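You operate a simulated robot arm through the tools that you are given. There is no shell and no other tool.

Carry out the task below with a simulated robot arm. There is one attempt and no reset: what you move stays moved.

JOB
Lay the pink pack in the white tray's empty pocket, then stick matching flap lids on its three packs.

Only the result counts: the job must be done as asked and must still hold three seconds after the hand-in. Knocking over, shifting, dropping, spilling or breaking anything else fails it. A push-on lid holds only when it is set on centred and level and pressed home; a screw cap is set on level and turned clockwise until tight.

ROBOT AND FRAMES
A 7-joint arm with a two-finger parallel gripper, fixed in place. Base frame: the origin is on the floor under the middle of its stand, x ahead of it, y to its left, z up; the work surface is at about z = 0.823. Units: m, degrees, N and s.
It reaches about 1.479 m from its shoulder. Its first joint turns from -166.0 to 166.0 degrees. Payload 4.4 kg.
The TCP is the grasp point between the finger pads, 0.023 m short of the fingertips. In the tool frame z runs along the fingers and y along their closing line. The gripper opens to 0.094 m. The fingers are 0.038 m wide and 0.01 m thick; the gripper's body (0.054 by 0.096 m) begins 0.039 m behind the TCP.
Orientation is that of the tool frame in the base frame, as a unit quaternion [x, y, z, w]. With the fingers straight down and closing along the base's y, the tool's x points along the base's -x, its y along +y and its z along -z.

CONTROLS
- The arm moves only by the tool jog_arm. Its argument "steps" is a list of rows, each a list of 7 numbers: the shift along the base's x, y, z in m, then the turn, a rotation vector about the base's x, y, z in degrees, then the finger opening in m, from 0 to 0.094. In form: [[tx, ty, tz, ax, ay, az, fingers], ...]. A call has 1 to 20 rows; each row is the pose to reach, as a shift and turn from the pose commanded when the call began. Rows are played at 5 a second. More than 0.05 m and 8.6 degrees between two rows, or a gripper value outside its range, and nothing of the call is played. A pose out of reach is approached as far as the arm can. The call stops where the force on the tool passes 80 N (or 10 N more than at its start, if that is more) or the arm is blocked; 0.2 s more then pass. Each finger travels about 0.072 m/s and halts on what it meets, pressing with about 36 N; the grip force reading is that of the motor and also rises with nothing between the fingers. The clock runs only during rows and for 0.2 s after the last one: add rows that repeat a pose to give the fingers time. It gives the time, the measured TCP pose, the force on the tool (base axes), the opening and the grip force at its end, in the units of the frame above (readings bear some noise), with the torque about the TCP (base axes, N m) and any sound that the robot's microphone picked up.
- Cameras (640 x 400 px; columns grow to the right, rows downward): "scene" is fixed at [0.223, 0.5001, 1.5735]; the picture's right is [-0.45, -0.89, 0.00], its down [-0.65, 0.33, -0.68] and it looks along [0.61, -0.31, -0.73] (base axes); focal length 320 px, centre (320, 200). "wrist" rides on the gripper at [0.086, 0.016, -0.074] in the tool frame; the picture's right is [-0.18, 0.98, 0.00], its down [-0.58, -0.11, -0.81] and it looks along [-0.79, -0.15, 0.59] (tool axes); focal length 243 px, centre (320, 200). There is no depth. A picture from a camera that has moved, and an enlarged one, comes with that camera's place and axes in the base frame and with its lens.
- snapshot(camera): a new picture of that camera. It takes no simulated time.
- zoom(camera, box): a new picture of the part [left, top, right, bottom] of that camera's present view, enlarged. It takes no simulated time.
- hand_in(): hands the job in; it is judged then, once.

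Nothing tells you positions but the pictures and the camera data. Unless the task says otherwise, let go and move clear before handing in.

The tools are called as name(argument=value, ...) on one line, values as JSON. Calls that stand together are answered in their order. jog_arm: Moves the arm, as the interface text tells. Its arguments: {"type":"object","properties":{"steps":{"type":"array"}},"required":["steps"]} The other tools are called the same way: snapshot (camera) takes a picture; zoom (camera, box) takes an enlarged picture of a part of a camera's view; hand_in () hands the job in.

At the start:

```text
time: 0.0
tcp_pos: [0.6582, 0.3201, 1.217]
tcp_rot: [0.0, 1.0, 0.0, 0.0]
ft_force: [-0.6, 0.4, 0.0]
wrist_torque: [-0.02, 0.01, 0.01]
width: 0.0939
grasp_force: 0.0
```

scene: 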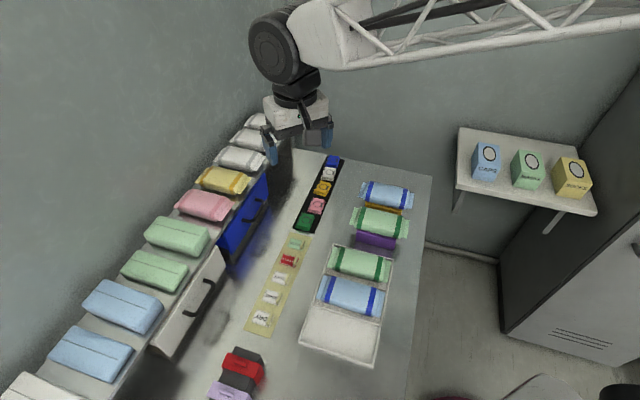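
wrist: 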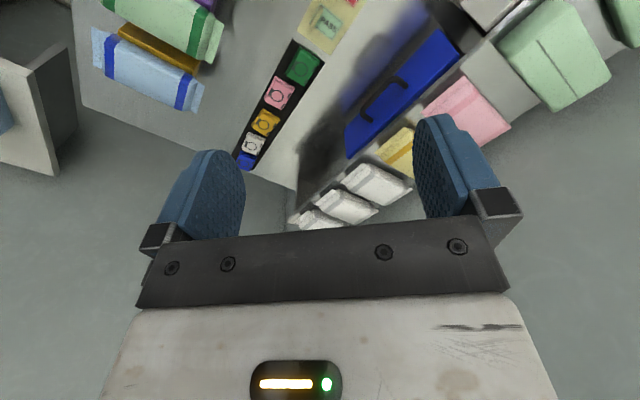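

I see a work table with a white tray holding a green pack and a blue pack with one empty pocket, a row of packs on a ledge to the left (one pink), and small flap lids on mats. I'll look closer before moving.

zoom(camera="scene", box=[230, 140, 440, 271])

zoom(camera="scene", box=[200, 230, 440, 380])

zoom(camera="scene", box=[120, 100, 320, 225])

zoom(camera="scene", box=[0, 200, 320, 400])

zoom(camera="wrist", box=[70, 0, 390, 200])

```text
3.05 times, centred on (335, 206) of scene
camera zoom: at [0.223, 0.5001, 1.5735], right [-0.45, -0.89, 0.0], down [-0.65, 0.33, -0.68], along [0.61, -0.31, -0.73], focal length 974 px, centre (274, 183)
```

zoom: 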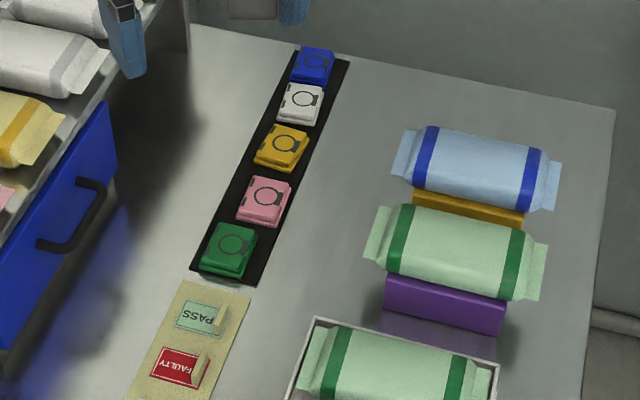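

```text
2.67 times, centred on (320, 305) of scene
camera zoom: at [0.223, 0.5001, 1.5735], right [-0.45, -0.89, 0.0], down [-0.65, 0.33, -0.68], along [0.61, -0.31, -0.73], focal length 852 px, centre (320, -80)
```

zoom: 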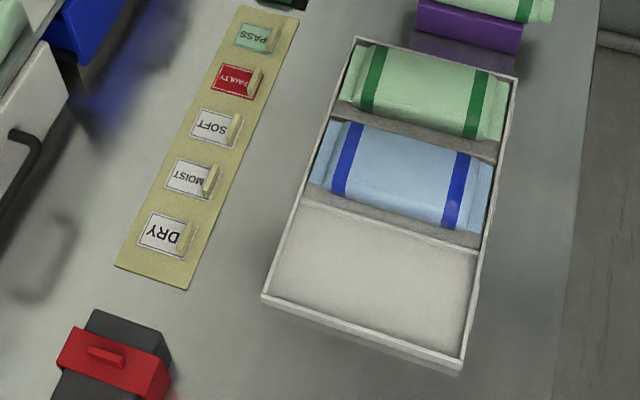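

```text
3.20 times, centred on (220, 162) of scene
camera zoom: at [0.223, 0.5001, 1.5735], right [-0.45, -0.89, 0.0], down [-0.65, 0.33, -0.68], along [0.61, -0.31, -0.73], focal length 1023 px, centre (640, 320)
```

zoom: 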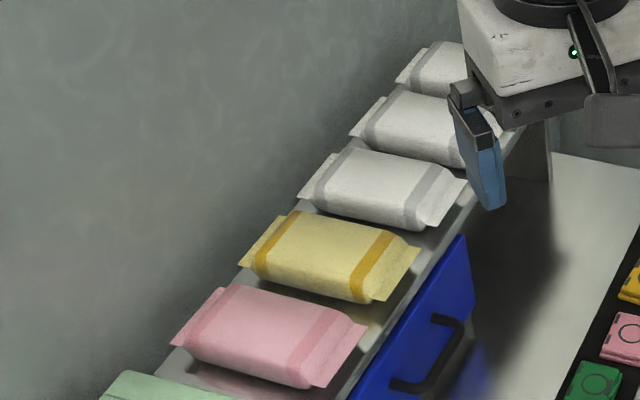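

```text
2.00 times, centred on (160, 300) of scene
camera zoom: at [0.223, 0.5001, 1.5735], right [-0.45, -0.89, 0.0], down [-0.65, 0.33, -0.68], along [0.61, -0.31, -0.73], focal length 639 px, centre (640, 0)
```

zoom: 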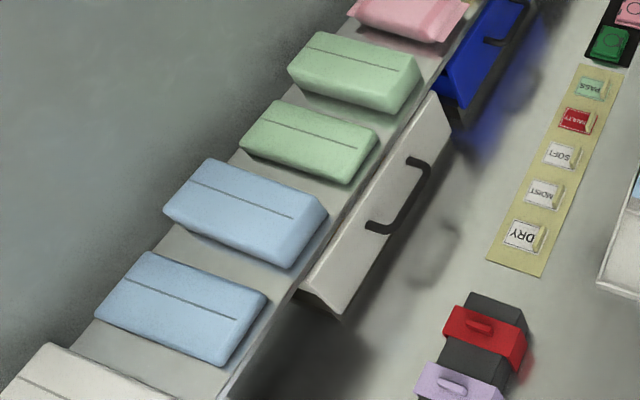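

```text
2.00 times, centred on (230, 100) of wrist
camera zoom: at [0.571, 0.3378, 1.2891], right [0.18, 0.98, 0.0], down [0.58, -0.11, 0.81], along [0.79, -0.15, -0.59], focal length 485 px, centre (500, 400)
```

zoom: 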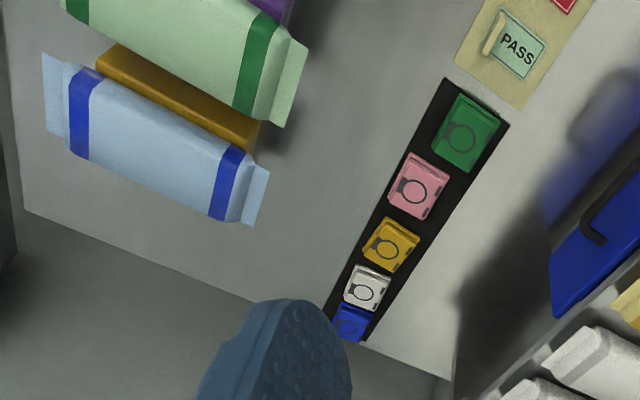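

The tray sits rotated about 45° to the base. The pink pack is on the raised shelf, and the lids lie on the black strip. I'll yaw the gripper +45° in place so the wrist camera faces the shelf.

jog_arm(steps=[[0, 0, 0, 0, 0, 8, 0.094], [0, 0, 0, 0, 0, 16, 0.094], [0, 0, 0, 0, 0, 24, 0.094], [0, 0, 0, 0, 0, 32, 0.094], [0, 0, 0, 0, 0, 40, 0.094], [0, 0, 0, 0, 0, 45, 0.094], [0, 0, 0, 0, 0, 45, 0.094]])

snapshot(camera="wrist")

snapshot(camera="scene")

```text
time: 1.6
tcp_pos: [0.6591, 0.3216, 1.2159]
tcp_rot: [-0.383, 0.924, 0.0, 0.0]
ft_force: [1.6, 0.7, 0.8]
wrist_torque: [0.06, 0.0, 0.0]
width: 0.0938
grasp_force: 0.1
```

```text
taken
camera wrist: at [0.5847, 0.2717, 1.2892], right [-0.57, 0.82, 0.0], down [0.49, 0.33, 0.81], along [0.66, 0.46, -0.59], focal length 243 px, centre (320, 200)
```

wrist: 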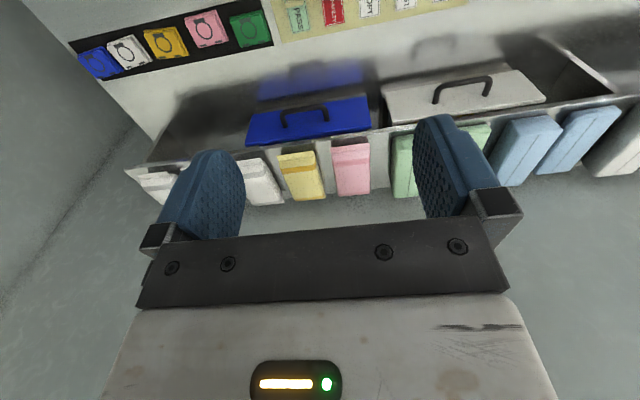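

```text
taken
```

scene: 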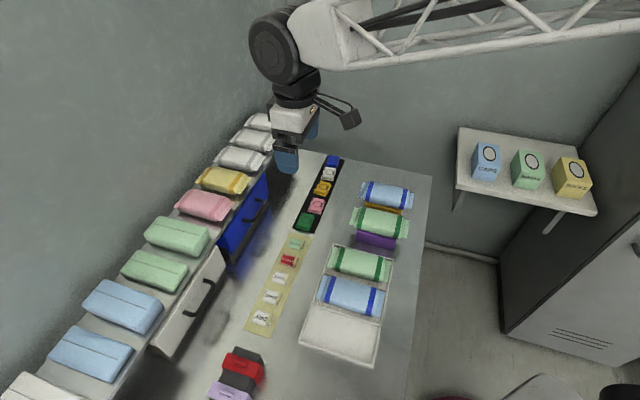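

zoom(camera="wrist", box=[220, 90, 440, 228])

zoom(camera="wrist", box=[60, 0, 300, 150])

zoom(camera="scene", box=[150, 150, 270, 225])

```text
2.90 times, centred on (330, 159) of wrist
camera zoom: at [0.5847, 0.2717, 1.2892], right [-0.57, 0.82, 0.0], down [0.49, 0.33, 0.81], along [0.66, 0.46, -0.59], focal length 703 px, centre (291, 319)
```

zoom: 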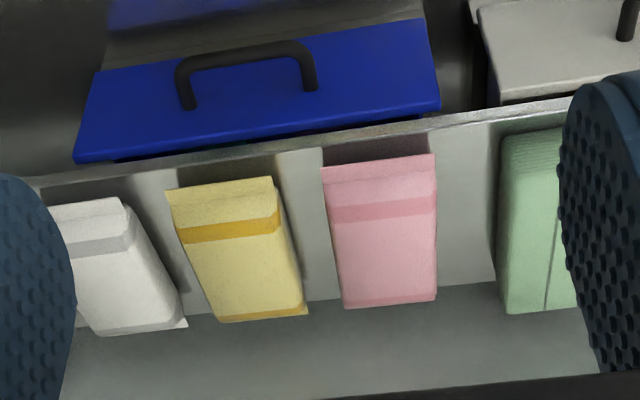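

```text
2.67 times, centred on (180, 75) of wrist
camera zoom: at [0.5847, 0.2717, 1.2892], right [-0.57, 0.82, 0.0], down [0.49, 0.33, 0.81], along [0.66, 0.46, -0.59], focal length 647 px, centre (693, 533)
```

zoom: 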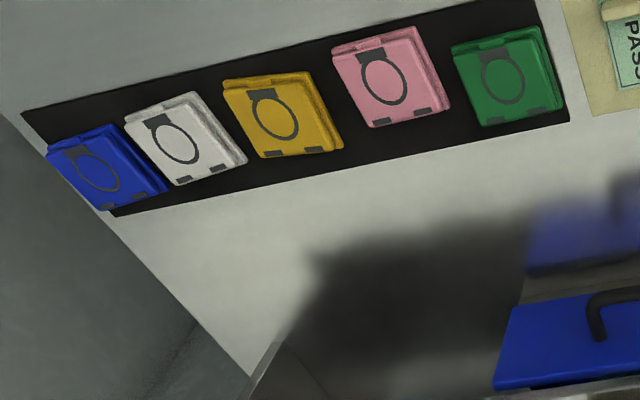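

```text
5.33 times, centred on (210, 188) of scene
camera zoom: at [0.223, 0.5001, 1.5735], right [-0.45, -0.89, 0.0], down [-0.65, 0.33, -0.68], along [0.61, -0.31, -0.73], focal length 1705 px, centre (907, 267)
```

zoom: 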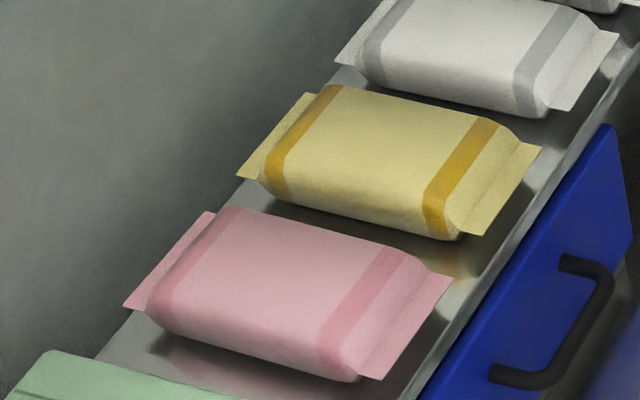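

The pink pack looks to be about 0.145 × 0.07 m, centred near (0.87, 0.515), with its top at z≈0.96 and gaps of about 3 cm to its neighbours. I'll hover above it for a closer look.

jog_arm(steps=[[0.03, 0.028, 0, 0, 0, 0, 0.088], [0.06, 0.056, 0, 0, 0, 0, 0.088], [0.09, 0.084, -0.01, 0, 0, 0, 0.088], [0.12, 0.111, -0.02, 0, 0, 0, 0.088], [0.15, 0.138, -0.04, 0, 0, 0, 0.088], [0.18, 0.166, -0.06, 0, 0, 0, 0.088], [0.211, 0.194, -0.08, 0, 0, 0, 0.088], [0.211, 0.194, -0.096, 0, 0, 0, 0.088], [0.211, 0.194, -0.096, 0, 0, 0, 0.088]])

snapshot(camera="wrist")

snapshot(camera="scene")

```text
time: 3.6
tcp_pos: [0.8681, 0.5156, 1.1201]
tcp_rot: [-0.383, 0.924, 0.0, 0.0]
ft_force: [-0.5, 0.2, -0.2]
wrist_torque: [-0.03, 0.0, 0.0]
width: 0.0881
grasp_force: 0.1
```

```text
taken
camera wrist: at [0.7955, 0.467, 1.1926], right [-0.56, 0.83, 0.0], down [0.49, 0.33, 0.81], along [0.67, 0.46, -0.59], focal length 243 px, centre (320, 200)
```

wrist: 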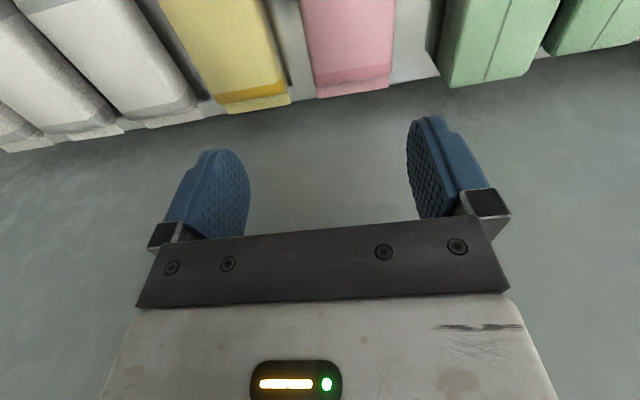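

```text
taken
```

scene: 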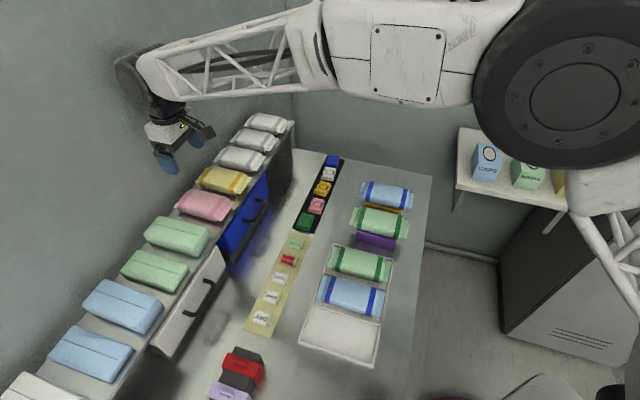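

The pack sits higher and nearer than I first thought: centre about (0.828, 0.514), with the end fins at z≈0.987. I'll shift over it and look again.

jog_arm(steps=[[-0.02, -0.001, 0, 0, 0, 0, 0.088], [-0.04, -0.0015, 0, 0, 0, 0, 0.088], [-0.04, -0.0015, 0, 0, 0, 0, 0.088]])

snapshot(camera="wrist")

zoom(camera="wrist", box=[220, 0, 440, 138])

zoom(camera="scene", box=[100, 100, 300, 225])

```text
time: 4.4
tcp_pos: [0.8288, 0.5137, 1.1187]
tcp_rot: [-0.383, 0.924, 0.0, 0.0]
ft_force: [0.0, 0.2, -0.9]
wrist_torque: [0.02, 0.01, -0.04]
width: 0.0881
grasp_force: 0.1
```

```text
taken
camera wrist: at [0.7554, 0.4646, 1.1926], right [-0.56, 0.83, 0.0], down [0.49, 0.33, 0.81], along [0.67, 0.46, -0.59], focal length 243 px, centre (320, 200)
```

wrist: 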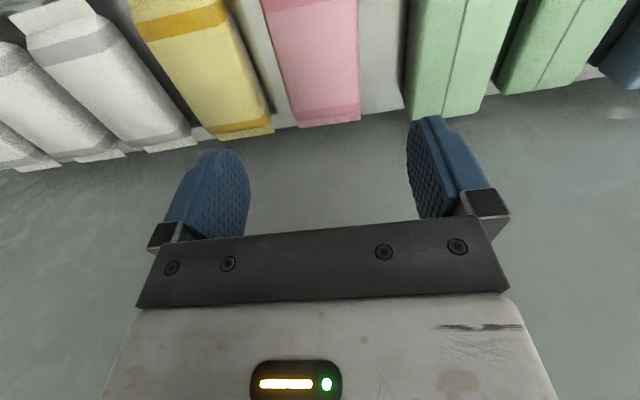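

```text
2.90 times, centred on (330, 69) of wrist
camera zoom: at [0.7554, 0.4646, 1.1926], right [-0.56, 0.83, 0.0], down [0.49, 0.33, 0.81], along [0.67, 0.46, -0.59], focal length 703 px, centre (291, 580)
```

zoom: 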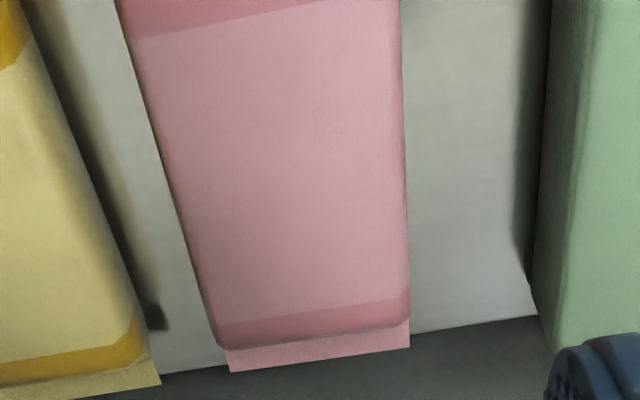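

```text
3.20 times, centred on (200, 162) of scene
camera zoom: at [0.223, 0.5001, 1.5735], right [-0.45, -0.89, 0.0], down [-0.65, 0.33, -0.68], along [0.61, -0.31, -0.73], focal length 1023 px, centre (704, 320)
```

zoom: 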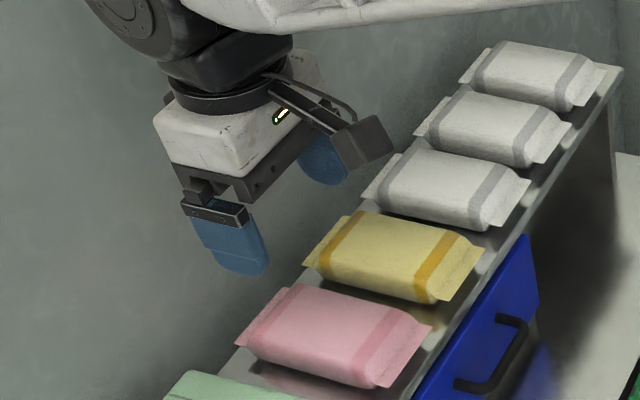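

zoom(camera="scene", box=[150, 180, 250, 242])

zoom(camera="scene", box=[230, 100, 310, 150])

zoom(camera="wrist", box=[240, 60, 420, 172])

```text
6.40 times, centred on (200, 211) of scene
camera zoom: at [0.223, 0.5001, 1.5735], right [-0.45, -0.89, 0.0], down [-0.65, 0.33, -0.68], along [0.61, -0.31, -0.73], focal length 2046 px, centre (1088, 130)
```

zoom: 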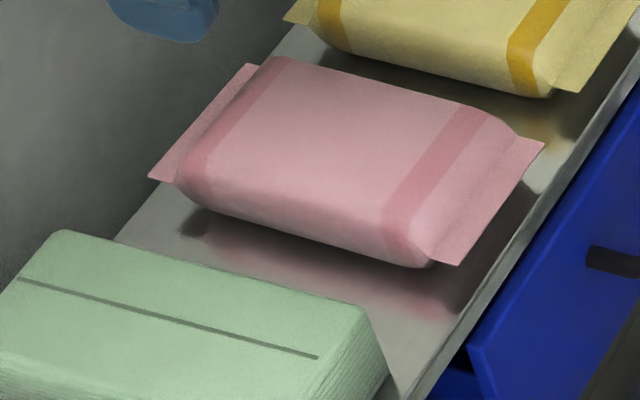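

```text
8.00 times, centred on (270, 125) of scene
camera zoom: at [0.223, 0.5001, 1.5735], right [-0.45, -0.89, 0.0], down [-0.65, 0.33, -0.68], along [0.61, -0.31, -0.73], focal length 2557 px, centre (720, 800)
```

zoom: 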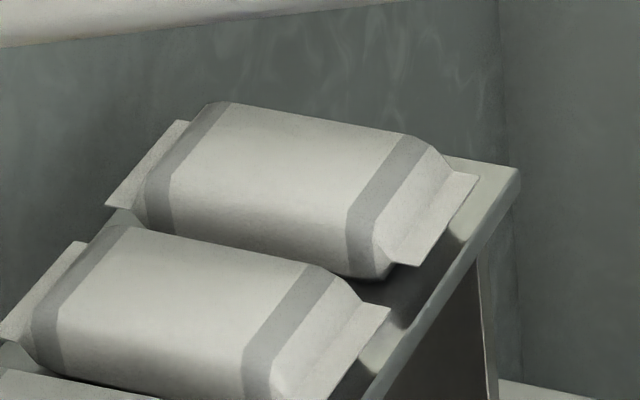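

```text
3.56 times, centred on (330, 116) of wrist
camera zoom: at [0.7554, 0.4646, 1.1926], right [-0.56, 0.83, 0.0], down [0.49, 0.33, 0.81], along [0.67, 0.46, -0.59], focal length 863 px, centre (284, 499)
```

zoom: 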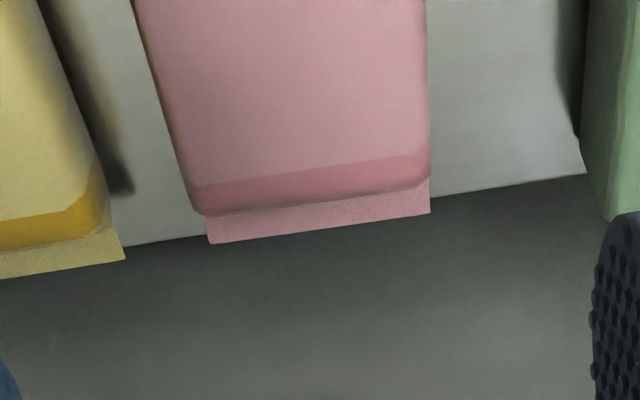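

zoom(camera="scene", box=[290, 240, 400, 309])

zoom(camera="scene", box=[290, 300, 400, 369])

zoom(camera="scene", box=[340, 170, 430, 226])

```text
5.80 times, centred on (345, 274) of scene
camera zoom: at [0.223, 0.5001, 1.5735], right [-0.45, -0.89, 0.0], down [-0.65, 0.33, -0.68], along [0.61, -0.31, -0.73], focal length 1853 px, centre (175, -232)
```

zoom: 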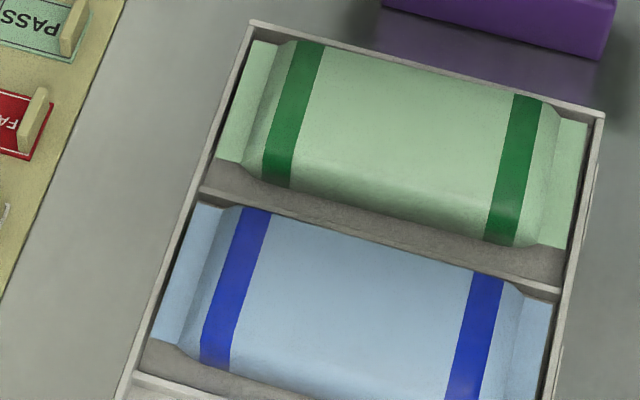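

```text
5.80 times, centred on (345, 334) of scene
camera zoom: at [0.223, 0.5001, 1.5735], right [-0.45, -0.89, 0.0], down [-0.65, 0.33, -0.68], along [0.61, -0.31, -0.73], focal length 1853 px, centre (175, -580)
```

zoom: 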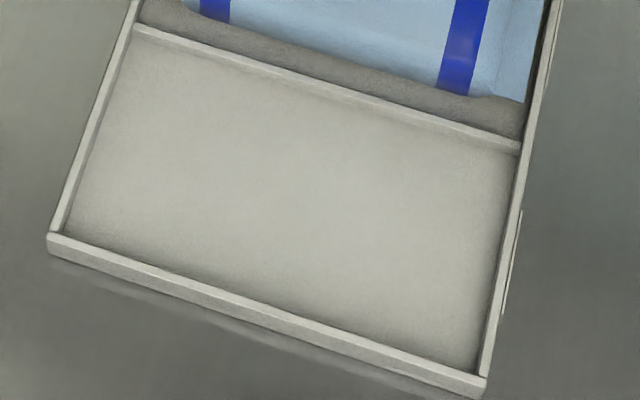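

```text
7.11 times, centred on (385, 198) of scene
camera zoom: at [0.223, 0.5001, 1.5735], right [-0.45, -0.89, 0.0], down [-0.65, 0.33, -0.68], along [0.61, -0.31, -0.73], focal length 2273 px, centre (-142, 214)
```

zoom: 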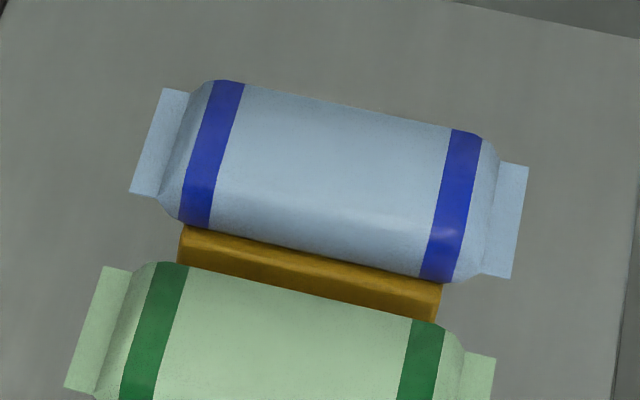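

The tray walls are low, about 1.2 cm, so I'll grip the pack high on its body and keep the fingertips clear of the tray walls later. I'm descending toward the pack in stages.

jog_arm(steps=[[-0.0022, -0.0004, -0.03, 0, 0, 0, 0.088], [-0.0022, -0.0004, -0.06, 0, 0, 0, 0.088], [-0.0022, -0.0004, -0.08, 0, 0, 0, 0.088], [-0.0022, -0.0004, -0.08, 0, 0, 0, 0.088]])

snapshot(camera="wrist")

zoom(camera="scene", box=[120, 130, 280, 230])

```text
time: 5.4
tcp_pos: [0.8266, 0.5146, 1.0384]
tcp_rot: [-0.382, 0.924, 0.0, 0.0]
ft_force: [-0.2, 0.0, -0.2]
wrist_torque: [0.02, 0.01, 0.03]
width: 0.0881
grasp_force: 0.0
```

```text
taken
camera wrist: at [0.7535, 0.4655, 1.1117], right [-0.56, 0.83, 0.0], down [0.49, 0.33, 0.81], along [0.67, 0.46, -0.59], focal length 243 px, centre (320, 200)
```

wrist: 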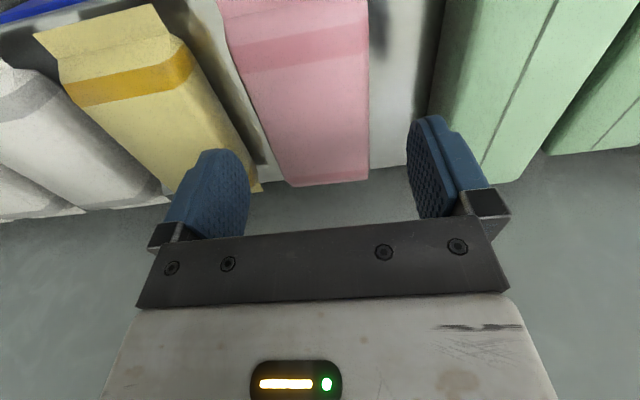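

```text
4.00 times, centred on (200, 180) of scene
camera zoom: at [0.223, 0.5001, 1.5735], right [-0.45, -0.89, 0.0], down [-0.65, 0.33, -0.68], along [0.61, -0.31, -0.73], focal length 1279 px, centre (800, 280)
```

zoom: 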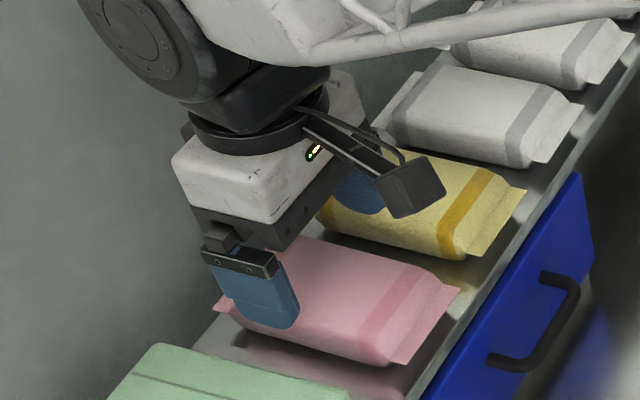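

jog_arm(steps=[[0.0014, -0.0014, 0, 0, 0, 0, 0.08], [0.0014, -0.0014, 0, 0, 0, 0, 0.08], [0.0014, -0.0014, -0.015, 0, 0, 0, 0.08], [0.0014, -0.0014, -0.031, 0, 0, 0, 0.08], [0.0014, -0.0014, -0.031, 0, 0, 0, 0.08]])

snapshot(camera="wrist")

zoom(camera="scene", box=[120, 130, 280, 230])

```text
time: 6.6
tcp_pos: [0.8289, 0.5111, 1.0084]
tcp_rot: [-0.383, 0.924, 0.0, -0.001]
ft_force: [0.7, 0.6, 0.8]
wrist_torque: [0.02, 0.01, -0.01]
width: 0.0798
grasp_force: 0.1
```

```text
taken
camera wrist: at [0.756, 0.4626, 1.082], right [-0.56, 0.83, 0.0], down [0.49, 0.33, 0.81], along [0.67, 0.46, -0.59], focal length 243 px, centre (320, 200)
```

wrist: 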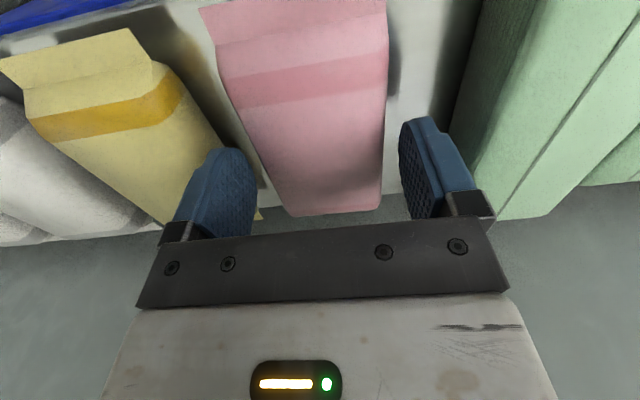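

```text
4.00 times, centred on (200, 180) of scene
camera zoom: at [0.223, 0.5001, 1.5735], right [-0.45, -0.89, 0.0], down [-0.65, 0.33, -0.68], along [0.61, -0.31, -0.73], focal length 1279 px, centre (800, 280)
```

zoom: 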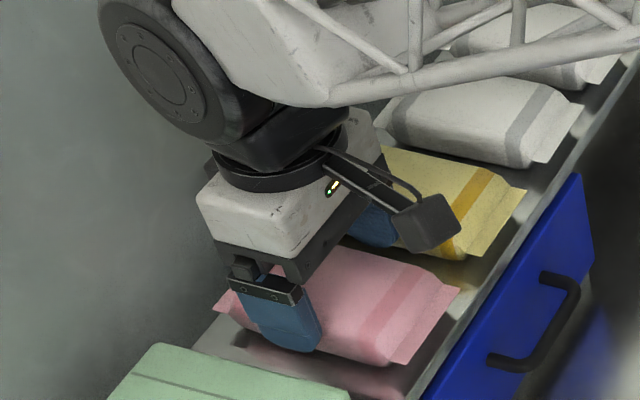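

Both fingers straddle the pink pack with clearance on each side, so I'm closing on it.

jog_arm(steps=[[0, 0, 0, 0, 0, 0, 0.07], [0, 0, 0, 0, 0, 0, 0.06], [0, 0, 0, 0, 0, 0, 0.05], [0, 0, 0, 0, 0, 0, 0.05]])

snapshot(camera="wrist")

```text
time: 7.6
tcp_pos: [0.8285, 0.512, 1.0092]
tcp_rot: [-0.382, 0.924, 0.0, 0.0]
ft_force: [-0.3, -0.7, 0.5]
wrist_torque: [-0.01, 0.0, 0.0]
width: 0.0651
grasp_force: 35.8
```

```text
taken
camera wrist: at [0.756, 0.4626, 1.0821], right [-0.56, 0.83, 0.0], down [0.49, 0.33, 0.81], along [0.67, 0.46, -0.59], focal length 243 px, centre (320, 200)
```

wrist: 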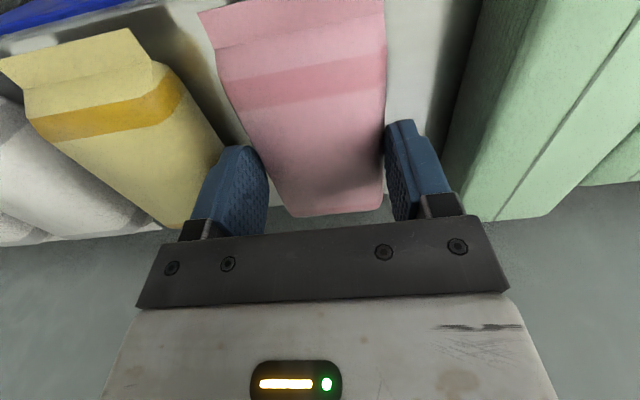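

It's gripped at a width of 65 mm. I'm lifting it straight up.

jog_arm(steps=[[0, 0, 0.02, 0, 0, 0, 0.05], [0, 0, 0.05, 0, 0, 0, 0.05], [0, 0, 0.08, 0, 0, 0, 0.05], [0, 0, 0.12, 0, 0, 0, 0.05], [0, 0, 0.12, 0, 0, 0, 0.05]])

snapshot(camera="wrist")

snapshot(camera="scene")

```text
time: 8.8
tcp_pos: [0.8282, 0.5103, 1.1299]
tcp_rot: [-0.383, 0.924, 0.0, 0.0]
ft_force: [-1.0, 0.0, -0.9]
wrist_torque: [0.02, -0.02, 0.0]
width: 0.05
grasp_force: 0.1
```

```text
taken
camera wrist: at [0.7538, 0.4624, 1.2037], right [-0.56, 0.83, 0.0], down [0.49, 0.33, 0.81], along [0.67, 0.46, -0.59], focal length 243 px, centre (320, 200)
```

wrist: 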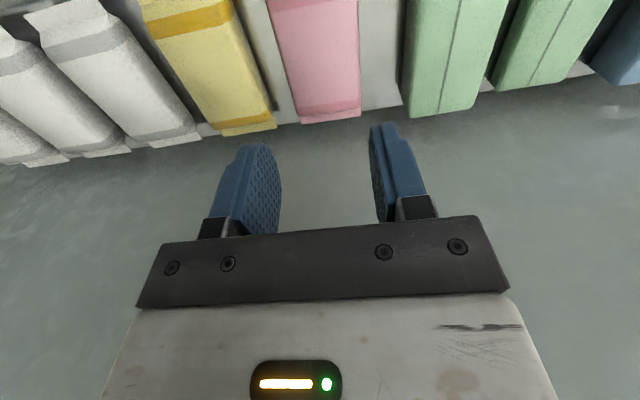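

```text
taken
```

scene: 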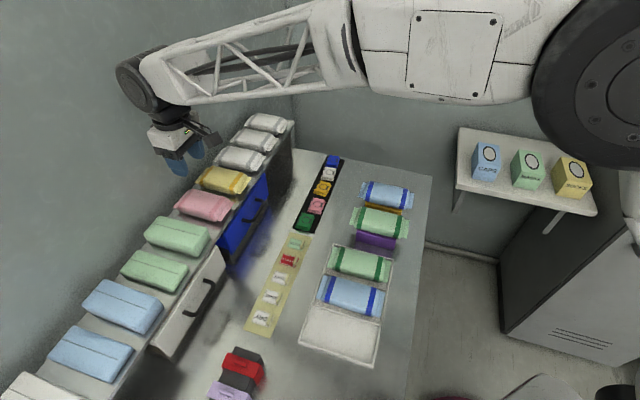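

The fingers slipped off the pack's rounded upper part, and it stayed on the shelf. I need a deeper grip, so I'll back off and tilt the wrist camera for a side view of the pack and shelf heights.

jog_arm(steps=[[-0.035, -0.035, 0, 0, 0, 0, 0.08], [-0.07, -0.07, 0, 0, 0, 0, 0.08], [-0.105, -0.105, 0, 5, -5, 0, 0.08], [-0.14, -0.14, 0, 10, -10, 0, 0.08], [-0.175, -0.17, -0.02, 14, -14, 0, 0.08], [-0.185, -0.178, -0.05, 17.7, -17.7, 0, 0.08], [-0.185, -0.178, -0.08, 17.7, -17.7, 0, 0.08], [-0.185, -0.178, -0.08, 17.7, -17.7, 0, 0.08]])

snapshot(camera="wrist")

zoom(camera="wrist", box=[240, 80, 440, 205])

```text
refused: row 5 steps farther than a row can; nothing moved
```

```text
taken
camera wrist: at [0.7538, 0.4624, 1.2037], right [-0.56, 0.83, 0.0], down [0.49, 0.33, 0.81], along [0.67, 0.46, -0.59], focal length 243 px, centre (320, 200)
```

wrist: 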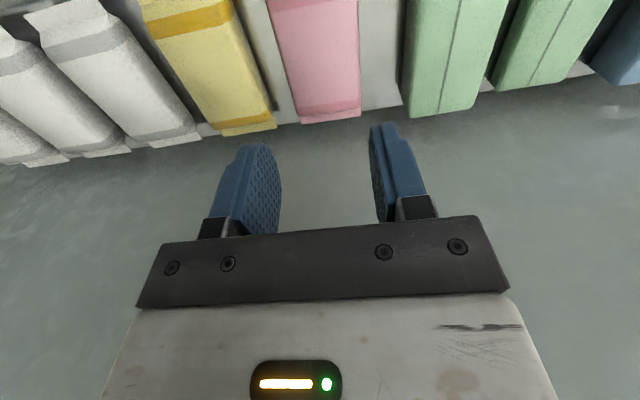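

```text
3.20 times, centred on (340, 142) of wrist
camera zoom: at [0.7538, 0.4624, 1.2037], right [-0.56, 0.83, 0.0], down [0.49, 0.33, 0.81], along [0.67, 0.46, -0.59], focal length 776 px, centre (256, 384)
```

zoom: 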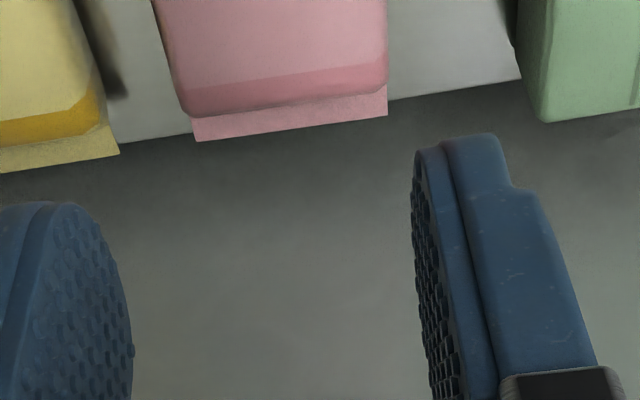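

That call was refused because one row's step was too long, so I'm sending it again with smaller steps.

jog_arm(steps=[[-0.033, -0.033, 0, 0, 0, 0, 0.08], [-0.066, -0.066, 0, 0, 0, 0, 0.08], [-0.099, -0.099, 0, 5, -5, 0, 0.08], [-0.132, -0.132, 0, 10, -10, 0, 0.08], [-0.16, -0.16, -0.015, 14, -14, 0, 0.08], [-0.185, -0.178, -0.04, 17.7, -17.7, 0, 0.08], [-0.185, -0.178, -0.08, 17.7, -17.7, 0, 0.08], [-0.185, -0.178, -0.08, 17.7, -17.7, 0, 0.08]])

snapshot(camera="wrist")

zoom(camera="wrist", box=[240, 80, 440, 205])

```text
time: 10.6
tcp_pos: [0.6429, 0.3337, 1.0509]
tcp_rot: [-0.373, 0.902, 0.084, 0.2]
ft_force: [-0.6, 0.3, -0.1]
wrist_torque: [0.0, 0.0, -0.02]
width: 0.0799
grasp_force: 0.1
```

```text
taken
camera wrist: at [0.5536, 0.2684, 1.0809], right [-0.58, 0.81, 0.08], down [0.21, 0.05, 0.98], along [0.79, 0.58, -0.2], focal length 243 px, centre (320, 200)
```

wrist: 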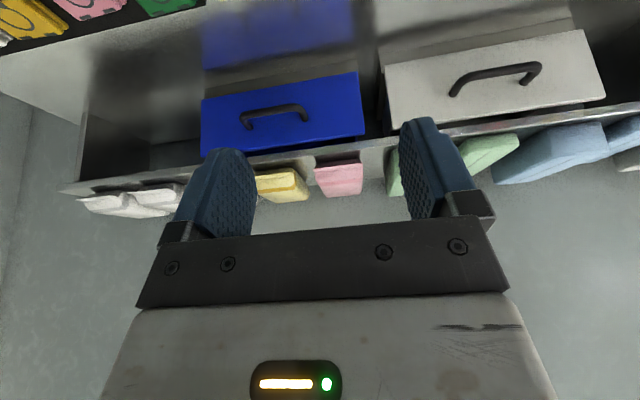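

```text
3.20 times, centred on (340, 142) of wrist
camera zoom: at [0.5536, 0.2684, 1.0809], right [-0.58, 0.81, 0.08], down [0.21, 0.05, 0.98], along [0.79, 0.58, -0.2], focal length 776 px, centre (256, 384)
```

zoom: 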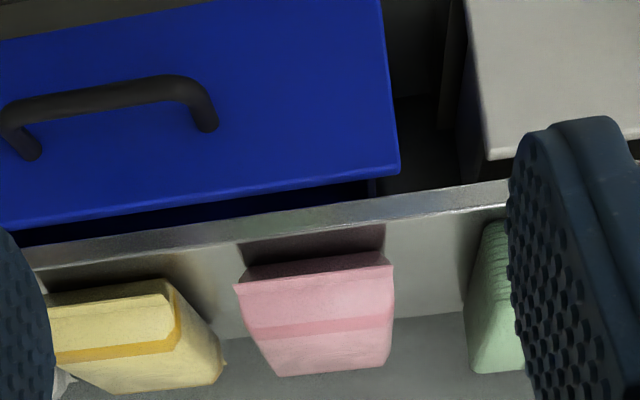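

zoom(camera="wrist", box=[300, 140, 380, 190])

```text
8.00 times, centred on (340, 165) of wrist
camera zoom: at [0.5536, 0.2684, 1.0809], right [-0.58, 0.81, 0.08], down [0.21, 0.05, 0.98], along [0.79, 0.58, -0.2], focal length 1941 px, centre (160, 480)
```

zoom: 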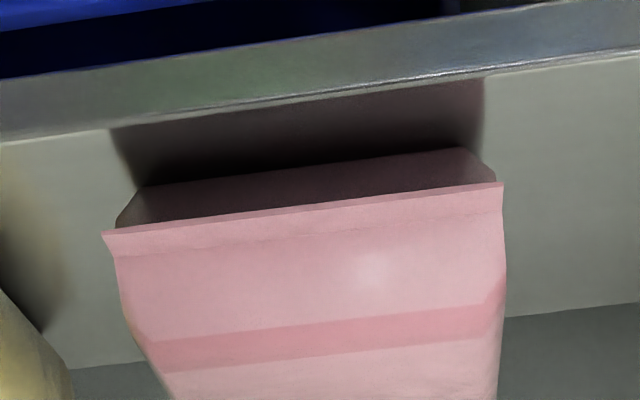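

From the side I can see the pack is thinner and lower than I assumed: fin at z≈0.978, top ≈0.993, shelf ≈0.965. Before regrasping I'll look at the empty tray pocket up close to measure its walls.

jog_arm(steps=[[-0.02, 0.0, 0.02, -5, 5, 0, 0.08], [-0.05, 0.01, 0.04, -10, 10, 0, 0.08], [-0.08, 0.02, 0.04, -14, 14, 0, 0.08], [-0.12, 0.03, 0.04, -17.7, 17.7, 0, 0.08], [-0.16, 0.04, 0.04, -17.7, 17.7, 0, 0.08], [-0.2, 0.05, 0.04, -17.7, 17.7, 0, 0.08], [-0.22, 0.06, 0.04, -17.7, 17.7, 0, 0.08], [-0.22, 0.06, 0.04, -17.7, 17.7, 0, 0.08]])

```text
time: 12.4
tcp_pos: [0.4232, 0.3942, 1.0889]
tcp_rot: [-0.382, 0.924, 0.001, 0.0]
ft_force: [-0.1, -0.7, -0.3]
wrist_torque: [-0.06, 0.01, -0.04]
width: 0.0799
grasp_force: 0.0
```

jog_arm(steps=[[0, 0, 0, 0, 0, -8, 0.08], [0, 0, 0, 0, 0, -16, 0.08], [0, 0, 0, 0, 0, -24, 0.08], [0, 0, 0, 0, 0, -32, 0.08], [0, 0, 0, 0, 0, -40, 0.08], [0, 0, 0, 0, 0, -48, 0.08], [0, 0, 0, 0, 0, -56, 0.08], [0, 0, 0, 0, 0, -64, 0.08], [-0.01, 0, -0.02, 0, 0, -72, 0.08], [-0.02, 0, -0.04, 0, 0, -80, 0.08], [-0.03, 0.0, -0.06, 0, 0, -88, 0.08], [-0.03, 0.0, -0.08, 0, 0, -90, 0.08], [-0.03, 0.0, -0.08, 0, 0, -90, 0.08]])

snapshot(camera="wrist")

snapshot(camera="scene")

```text
time: 15.2
tcp_pos: [0.3939, 0.3932, 1.007]
tcp_rot: [0.383, 0.924, 0.0, 0.0]
ft_force: [-0.1, -1.1, 0.1]
wrist_torque: [-0.04, 0.03, 0.02]
width: 0.08
grasp_force: 0.0
```

```text
taken
camera wrist: at [0.3433, 0.4671, 1.0815], right [0.83, 0.56, 0.0], down [0.33, -0.49, 0.81], along [0.46, -0.67, -0.59], focal length 243 px, centre (320, 200)
```

wrist: 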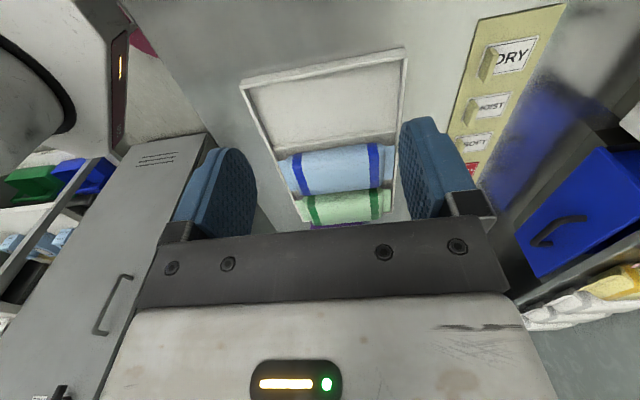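

```text
taken
```

scene: 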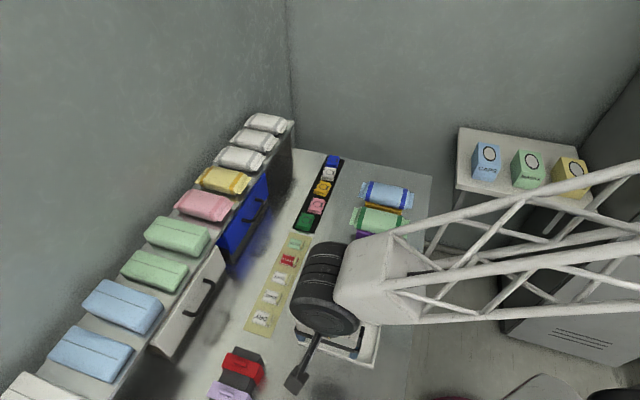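

zoom(camera="wrist", box=[230, 30, 430, 155])

zoom(camera="wrist", box=[260, 120, 420, 220])

```text
3.20 times, centred on (330, 92) of wrist
camera zoom: at [0.3433, 0.4671, 1.0815], right [0.83, 0.56, 0.0], down [0.33, -0.49, 0.81], along [0.46, -0.67, -0.59], focal length 776 px, centre (288, 544)
```

zoom: 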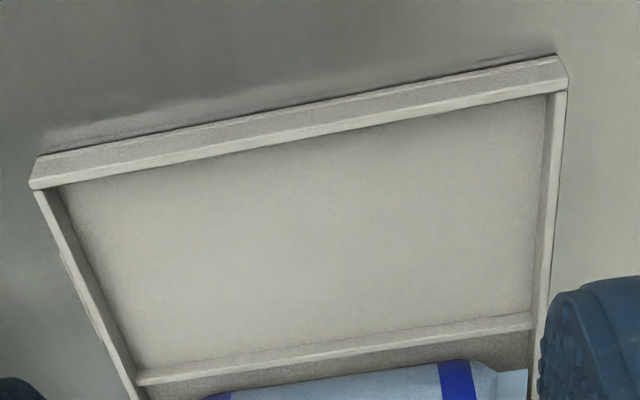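

```text
4.00 times, centred on (340, 170) of wrist
camera zoom: at [0.3433, 0.4671, 1.0815], right [0.83, 0.56, 0.0], down [0.33, -0.49, 0.81], along [0.46, -0.67, -0.59], focal length 970 px, centre (240, 320)
```

zoom: 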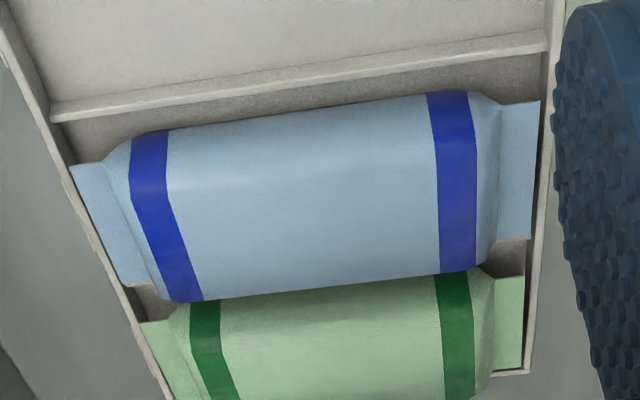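

The pocket measures about 88 mm along e1 and 162 mm along e2, centred near (0.442, 0.336). The end wall is about 12 mm above its floor and the divider about 8 mm. I'm returning to the pink pack for a deeper grip.

jog_arm(steps=[[0, 0, 0.04, 0, 0, 8, 0.084], [0, 0, 0.08, 0, 0, 16, 0.084], [0.02, 0.0, 0.11, 0, 0, 24, 0.084], [0.06, 0.01, 0.113, 0, 0, 32, 0.084], [0.1, 0.02, 0.113, 0, 0, 40, 0.084], [0.14, 0.03, 0.113, 0, 0, 48, 0.084], [0.18, 0.045, 0.113, 0, 0, 56, 0.084], [0.22, 0.06, 0.113, 0, 0, 64, 0.084], [0.26, 0.07, 0.113, 0, 0, 72, 0.084], [0.3, 0.08, 0.113, 0, 0, 80, 0.084], [0.34, 0.09, 0.113, 0, 0, 88, 0.084], [0.38, 0.105, 0.113, 0, 0, 90, 0.084], [0.42, 0.115, 0.113, 0, 0, 90, 0.084], [0.4326, 0.1182, 0.113, 0, 0, 90, 0.084], [0.4326, 0.1182, 0.093, 0, 0, 90, 0.084], [0.4326, 0.1182, 0.093, 0, 0, 90, 0.084]])

snapshot(camera="wrist")

zoom(camera="wrist", box=[220, 0, 440, 138])

```text
time: 18.6
tcp_pos: [0.8255, 0.5135, 1.1013]
tcp_rot: [-0.383, 0.924, 0.0, 0.0]
ft_force: [-0.2, -0.1, -0.2]
wrist_torque: [0.0, 0.0, 0.0]
width: 0.084
grasp_force: 0.0
```

```text
taken
camera wrist: at [0.7525, 0.4645, 1.1751], right [-0.56, 0.83, 0.0], down [0.49, 0.33, 0.81], along [0.67, 0.46, -0.59], focal length 243 px, centre (320, 200)
```

wrist: 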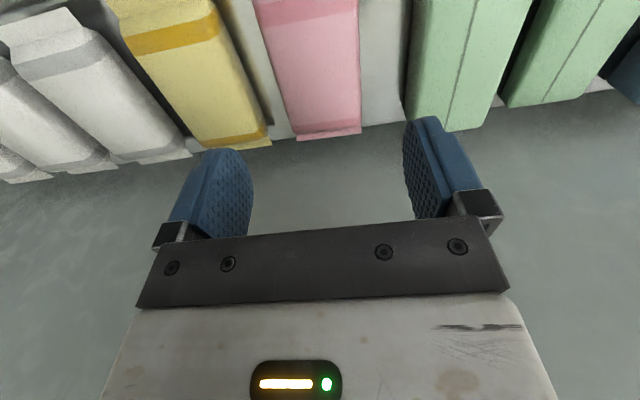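

```text
2.90 times, centred on (330, 69) of wrist
camera zoom: at [0.7525, 0.4645, 1.1751], right [-0.56, 0.83, 0.0], down [0.49, 0.33, 0.81], along [0.67, 0.46, -0.59], focal length 703 px, centre (291, 580)
```

zoom: 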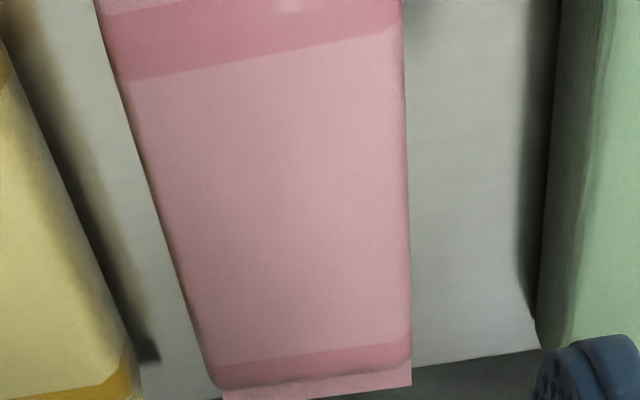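

jog_arm(steps=[[0.001, -0.001, -0.03, 0, 0, 0, 0.079], [0.001, -0.001, -0.06, 0, 0, 0, 0.079], [0.001, -0.001, -0.085, 0, 0, 0, 0.079], [0.001, -0.001, -0.095, 0, 0, 0, 0.079], [0.001, -0.001, -0.105, 0, 0, 0, 0.079], [0.001, -0.001, -0.105, 0, 0, 0, 0.079]])

snapshot(camera="wrist")

zoom(camera="scene", box=[140, 150, 260, 225])

```text
time: 20.0
tcp_pos: [0.8265, 0.5114, 0.9973]
tcp_rot: [-0.382, 0.924, 0.0, 0.0]
ft_force: [0.7, -0.2, -0.6]
wrist_torque: [0.01, 0.0, 0.03]
width: 0.0792
grasp_force: 0.1
```

```text
taken
camera wrist: at [0.7529, 0.4612, 1.0702], right [-0.56, 0.83, 0.0], down [0.49, 0.33, 0.81], along [0.67, 0.46, -0.59], focal length 243 px, centre (320, 200)
```

wrist: 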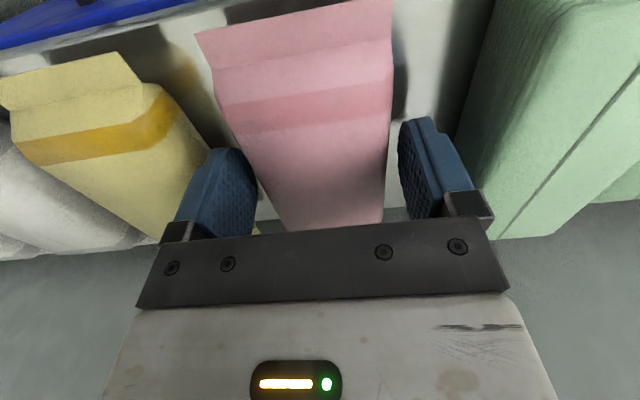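

```text
5.33 times, centred on (200, 188) of scene
camera zoom: at [0.223, 0.5001, 1.5735], right [-0.45, -0.89, 0.0], down [-0.65, 0.33, -0.68], along [0.61, -0.31, -0.73], focal length 1705 px, centre (960, 267)
```

zoom: 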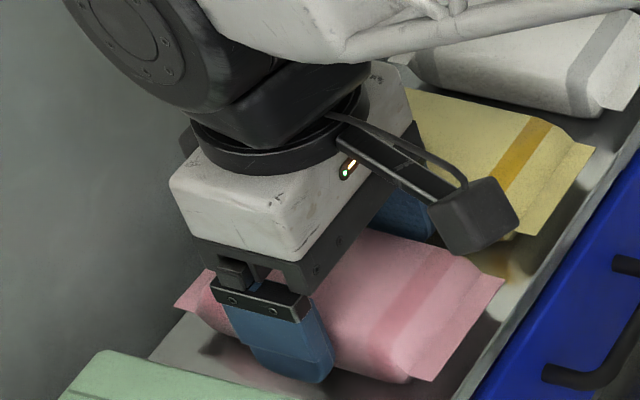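

jog_arm(steps=[[0, 0, -0.002, 0, 0, 0, 0.079], [0, 0, -0.004, 0, 0, 0, 0.079], [0, 0, -0.004, 0, 0, 0, 0.079]])

zoom(camera="wrist", box=[180, 90, 480, 240])

```text
time: 20.8
tcp_pos: [0.8272, 0.5106, 0.9933]
tcp_rot: [-0.384, 0.923, 0.0, 0.0]
ft_force: [0.2, -0.5, -0.2]
wrist_torque: [0.03, 0.02, -0.02]
width: 0.079
grasp_force: 0.2
```

```text
2.13 times, centred on (330, 165) of wrist
camera zoom: at [0.7534, 0.4613, 1.0659], right [-0.56, 0.83, 0.0], down [0.49, 0.33, 0.81], along [0.67, 0.46, -0.59], focal length 518 px, centre (299, 275)
```

zoom: 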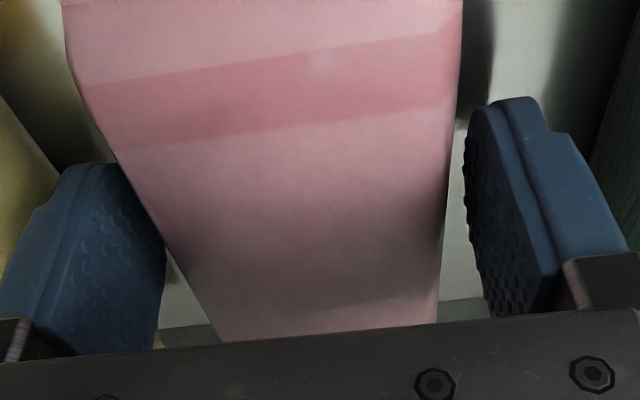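

Fingertips are now about 9 mm below the fin line with no contact force. I'm closing and making a small test lift.

jog_arm(steps=[[0, 0, 0, 0, 0, 0, 0.07], [0, 0, 0, 0, 0, 0, 0.06], [0, 0, 0, 0, 0, 0, 0.05], [0, 0, 0, 0, 0, 0, 0.05], [0, 0, 0, 0, 0, 0, 0.05], [0, 0, 0.004, 0, 0, 0, 0.05], [0, 0, 0.008, 0, 0, 0, 0.05], [0, 0, 0.012, 0, 0, 0, 0.05], [0, 0, 0.012, 0, 0, 0, 0.05]])

snapshot(camera="wrist")

zoom(camera="scene", box=[140, 150, 260, 225])

```text
time: 22.8
tcp_pos: [0.8268, 0.5102, 1.004]
tcp_rot: [-0.382, 0.924, -0.001, 0.0]
ft_force: [-0.1, -0.3, -0.8]
wrist_torque: [-0.04, 0.0, 0.02]
width: 0.0652
grasp_force: 36.0
```

```text
taken
camera wrist: at [0.7539, 0.4613, 1.0777], right [-0.56, 0.83, 0.0], down [0.49, 0.33, 0.81], along [0.67, 0.46, -0.59], focal length 243 px, centre (320, 200)
```

wrist: 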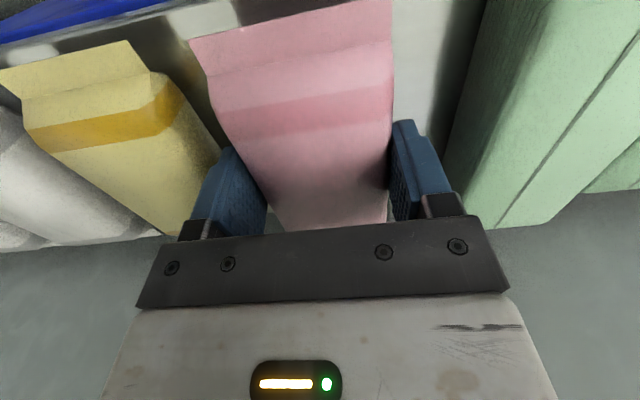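

```text
5.33 times, centred on (200, 188) of scene
camera zoom: at [0.223, 0.5001, 1.5735], right [-0.45, -0.89, 0.0], down [-0.65, 0.33, -0.68], along [0.61, -0.31, -0.73], focal length 1705 px, centre (960, 267)
```

zoom: 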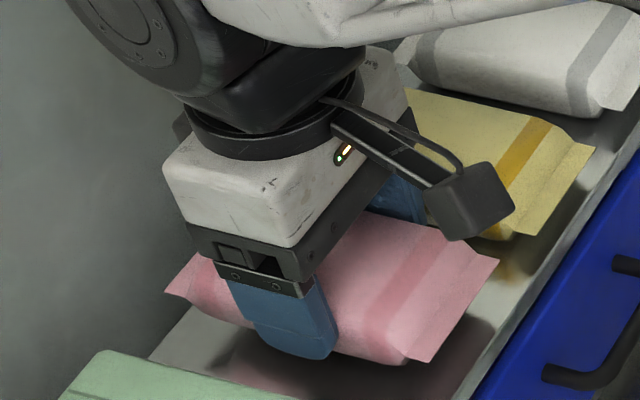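

The pack rose with the gripper this time. I'll keep lifting slowly.

jog_arm(steps=[[0, 0, 0.01, 0, 0, 0, 0.05], [0, 0, 0.025, 0, 0, 0, 0.05], [0, 0, 0.045, 0, 0, 0, 0.05], [0, 0, 0.07, 0, 0, 0, 0.05], [0, 0, 0.095, 0, 0, 0, 0.05], [0, 0, 0.12, 0, 0, 0, 0.05], [0, 0, 0.12, 0, 0, 0, 0.05]])

snapshot(camera="wrist")

zoom(camera="scene", box=[100, 100, 260, 200])

```text
time: 24.4
tcp_pos: [0.8262, 0.5115, 1.1269]
tcp_rot: [-0.383, 0.924, -0.001, 0.0]
ft_force: [-0.4, 0.4, -0.4]
wrist_torque: [0.01, 0.01, -0.01]
width: 0.0655
grasp_force: 36.3
```

```text
taken
camera wrist: at [0.7534, 0.4626, 1.1991], right [-0.56, 0.83, 0.0], down [0.49, 0.33, 0.81], along [0.67, 0.46, -0.59], focal length 243 px, centre (320, 200)
```

wrist: 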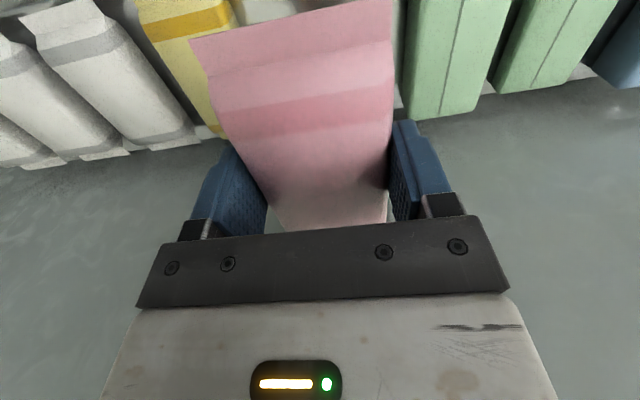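

```text
4.00 times, centred on (180, 150) of scene
camera zoom: at [0.223, 0.5001, 1.5735], right [-0.45, -0.89, 0.0], down [-0.65, 0.33, -0.68], along [0.61, -0.31, -0.73], focal length 1279 px, centre (880, 400)
```

zoom: 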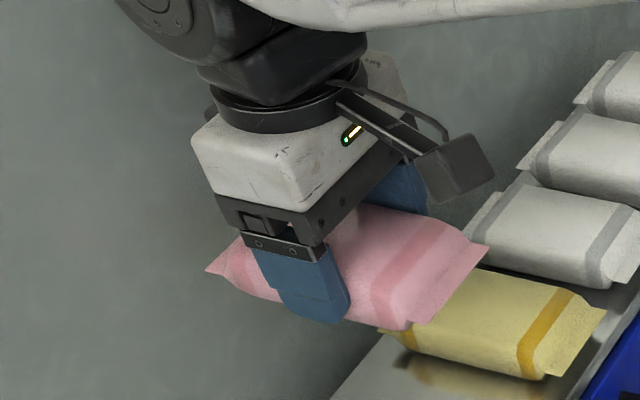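

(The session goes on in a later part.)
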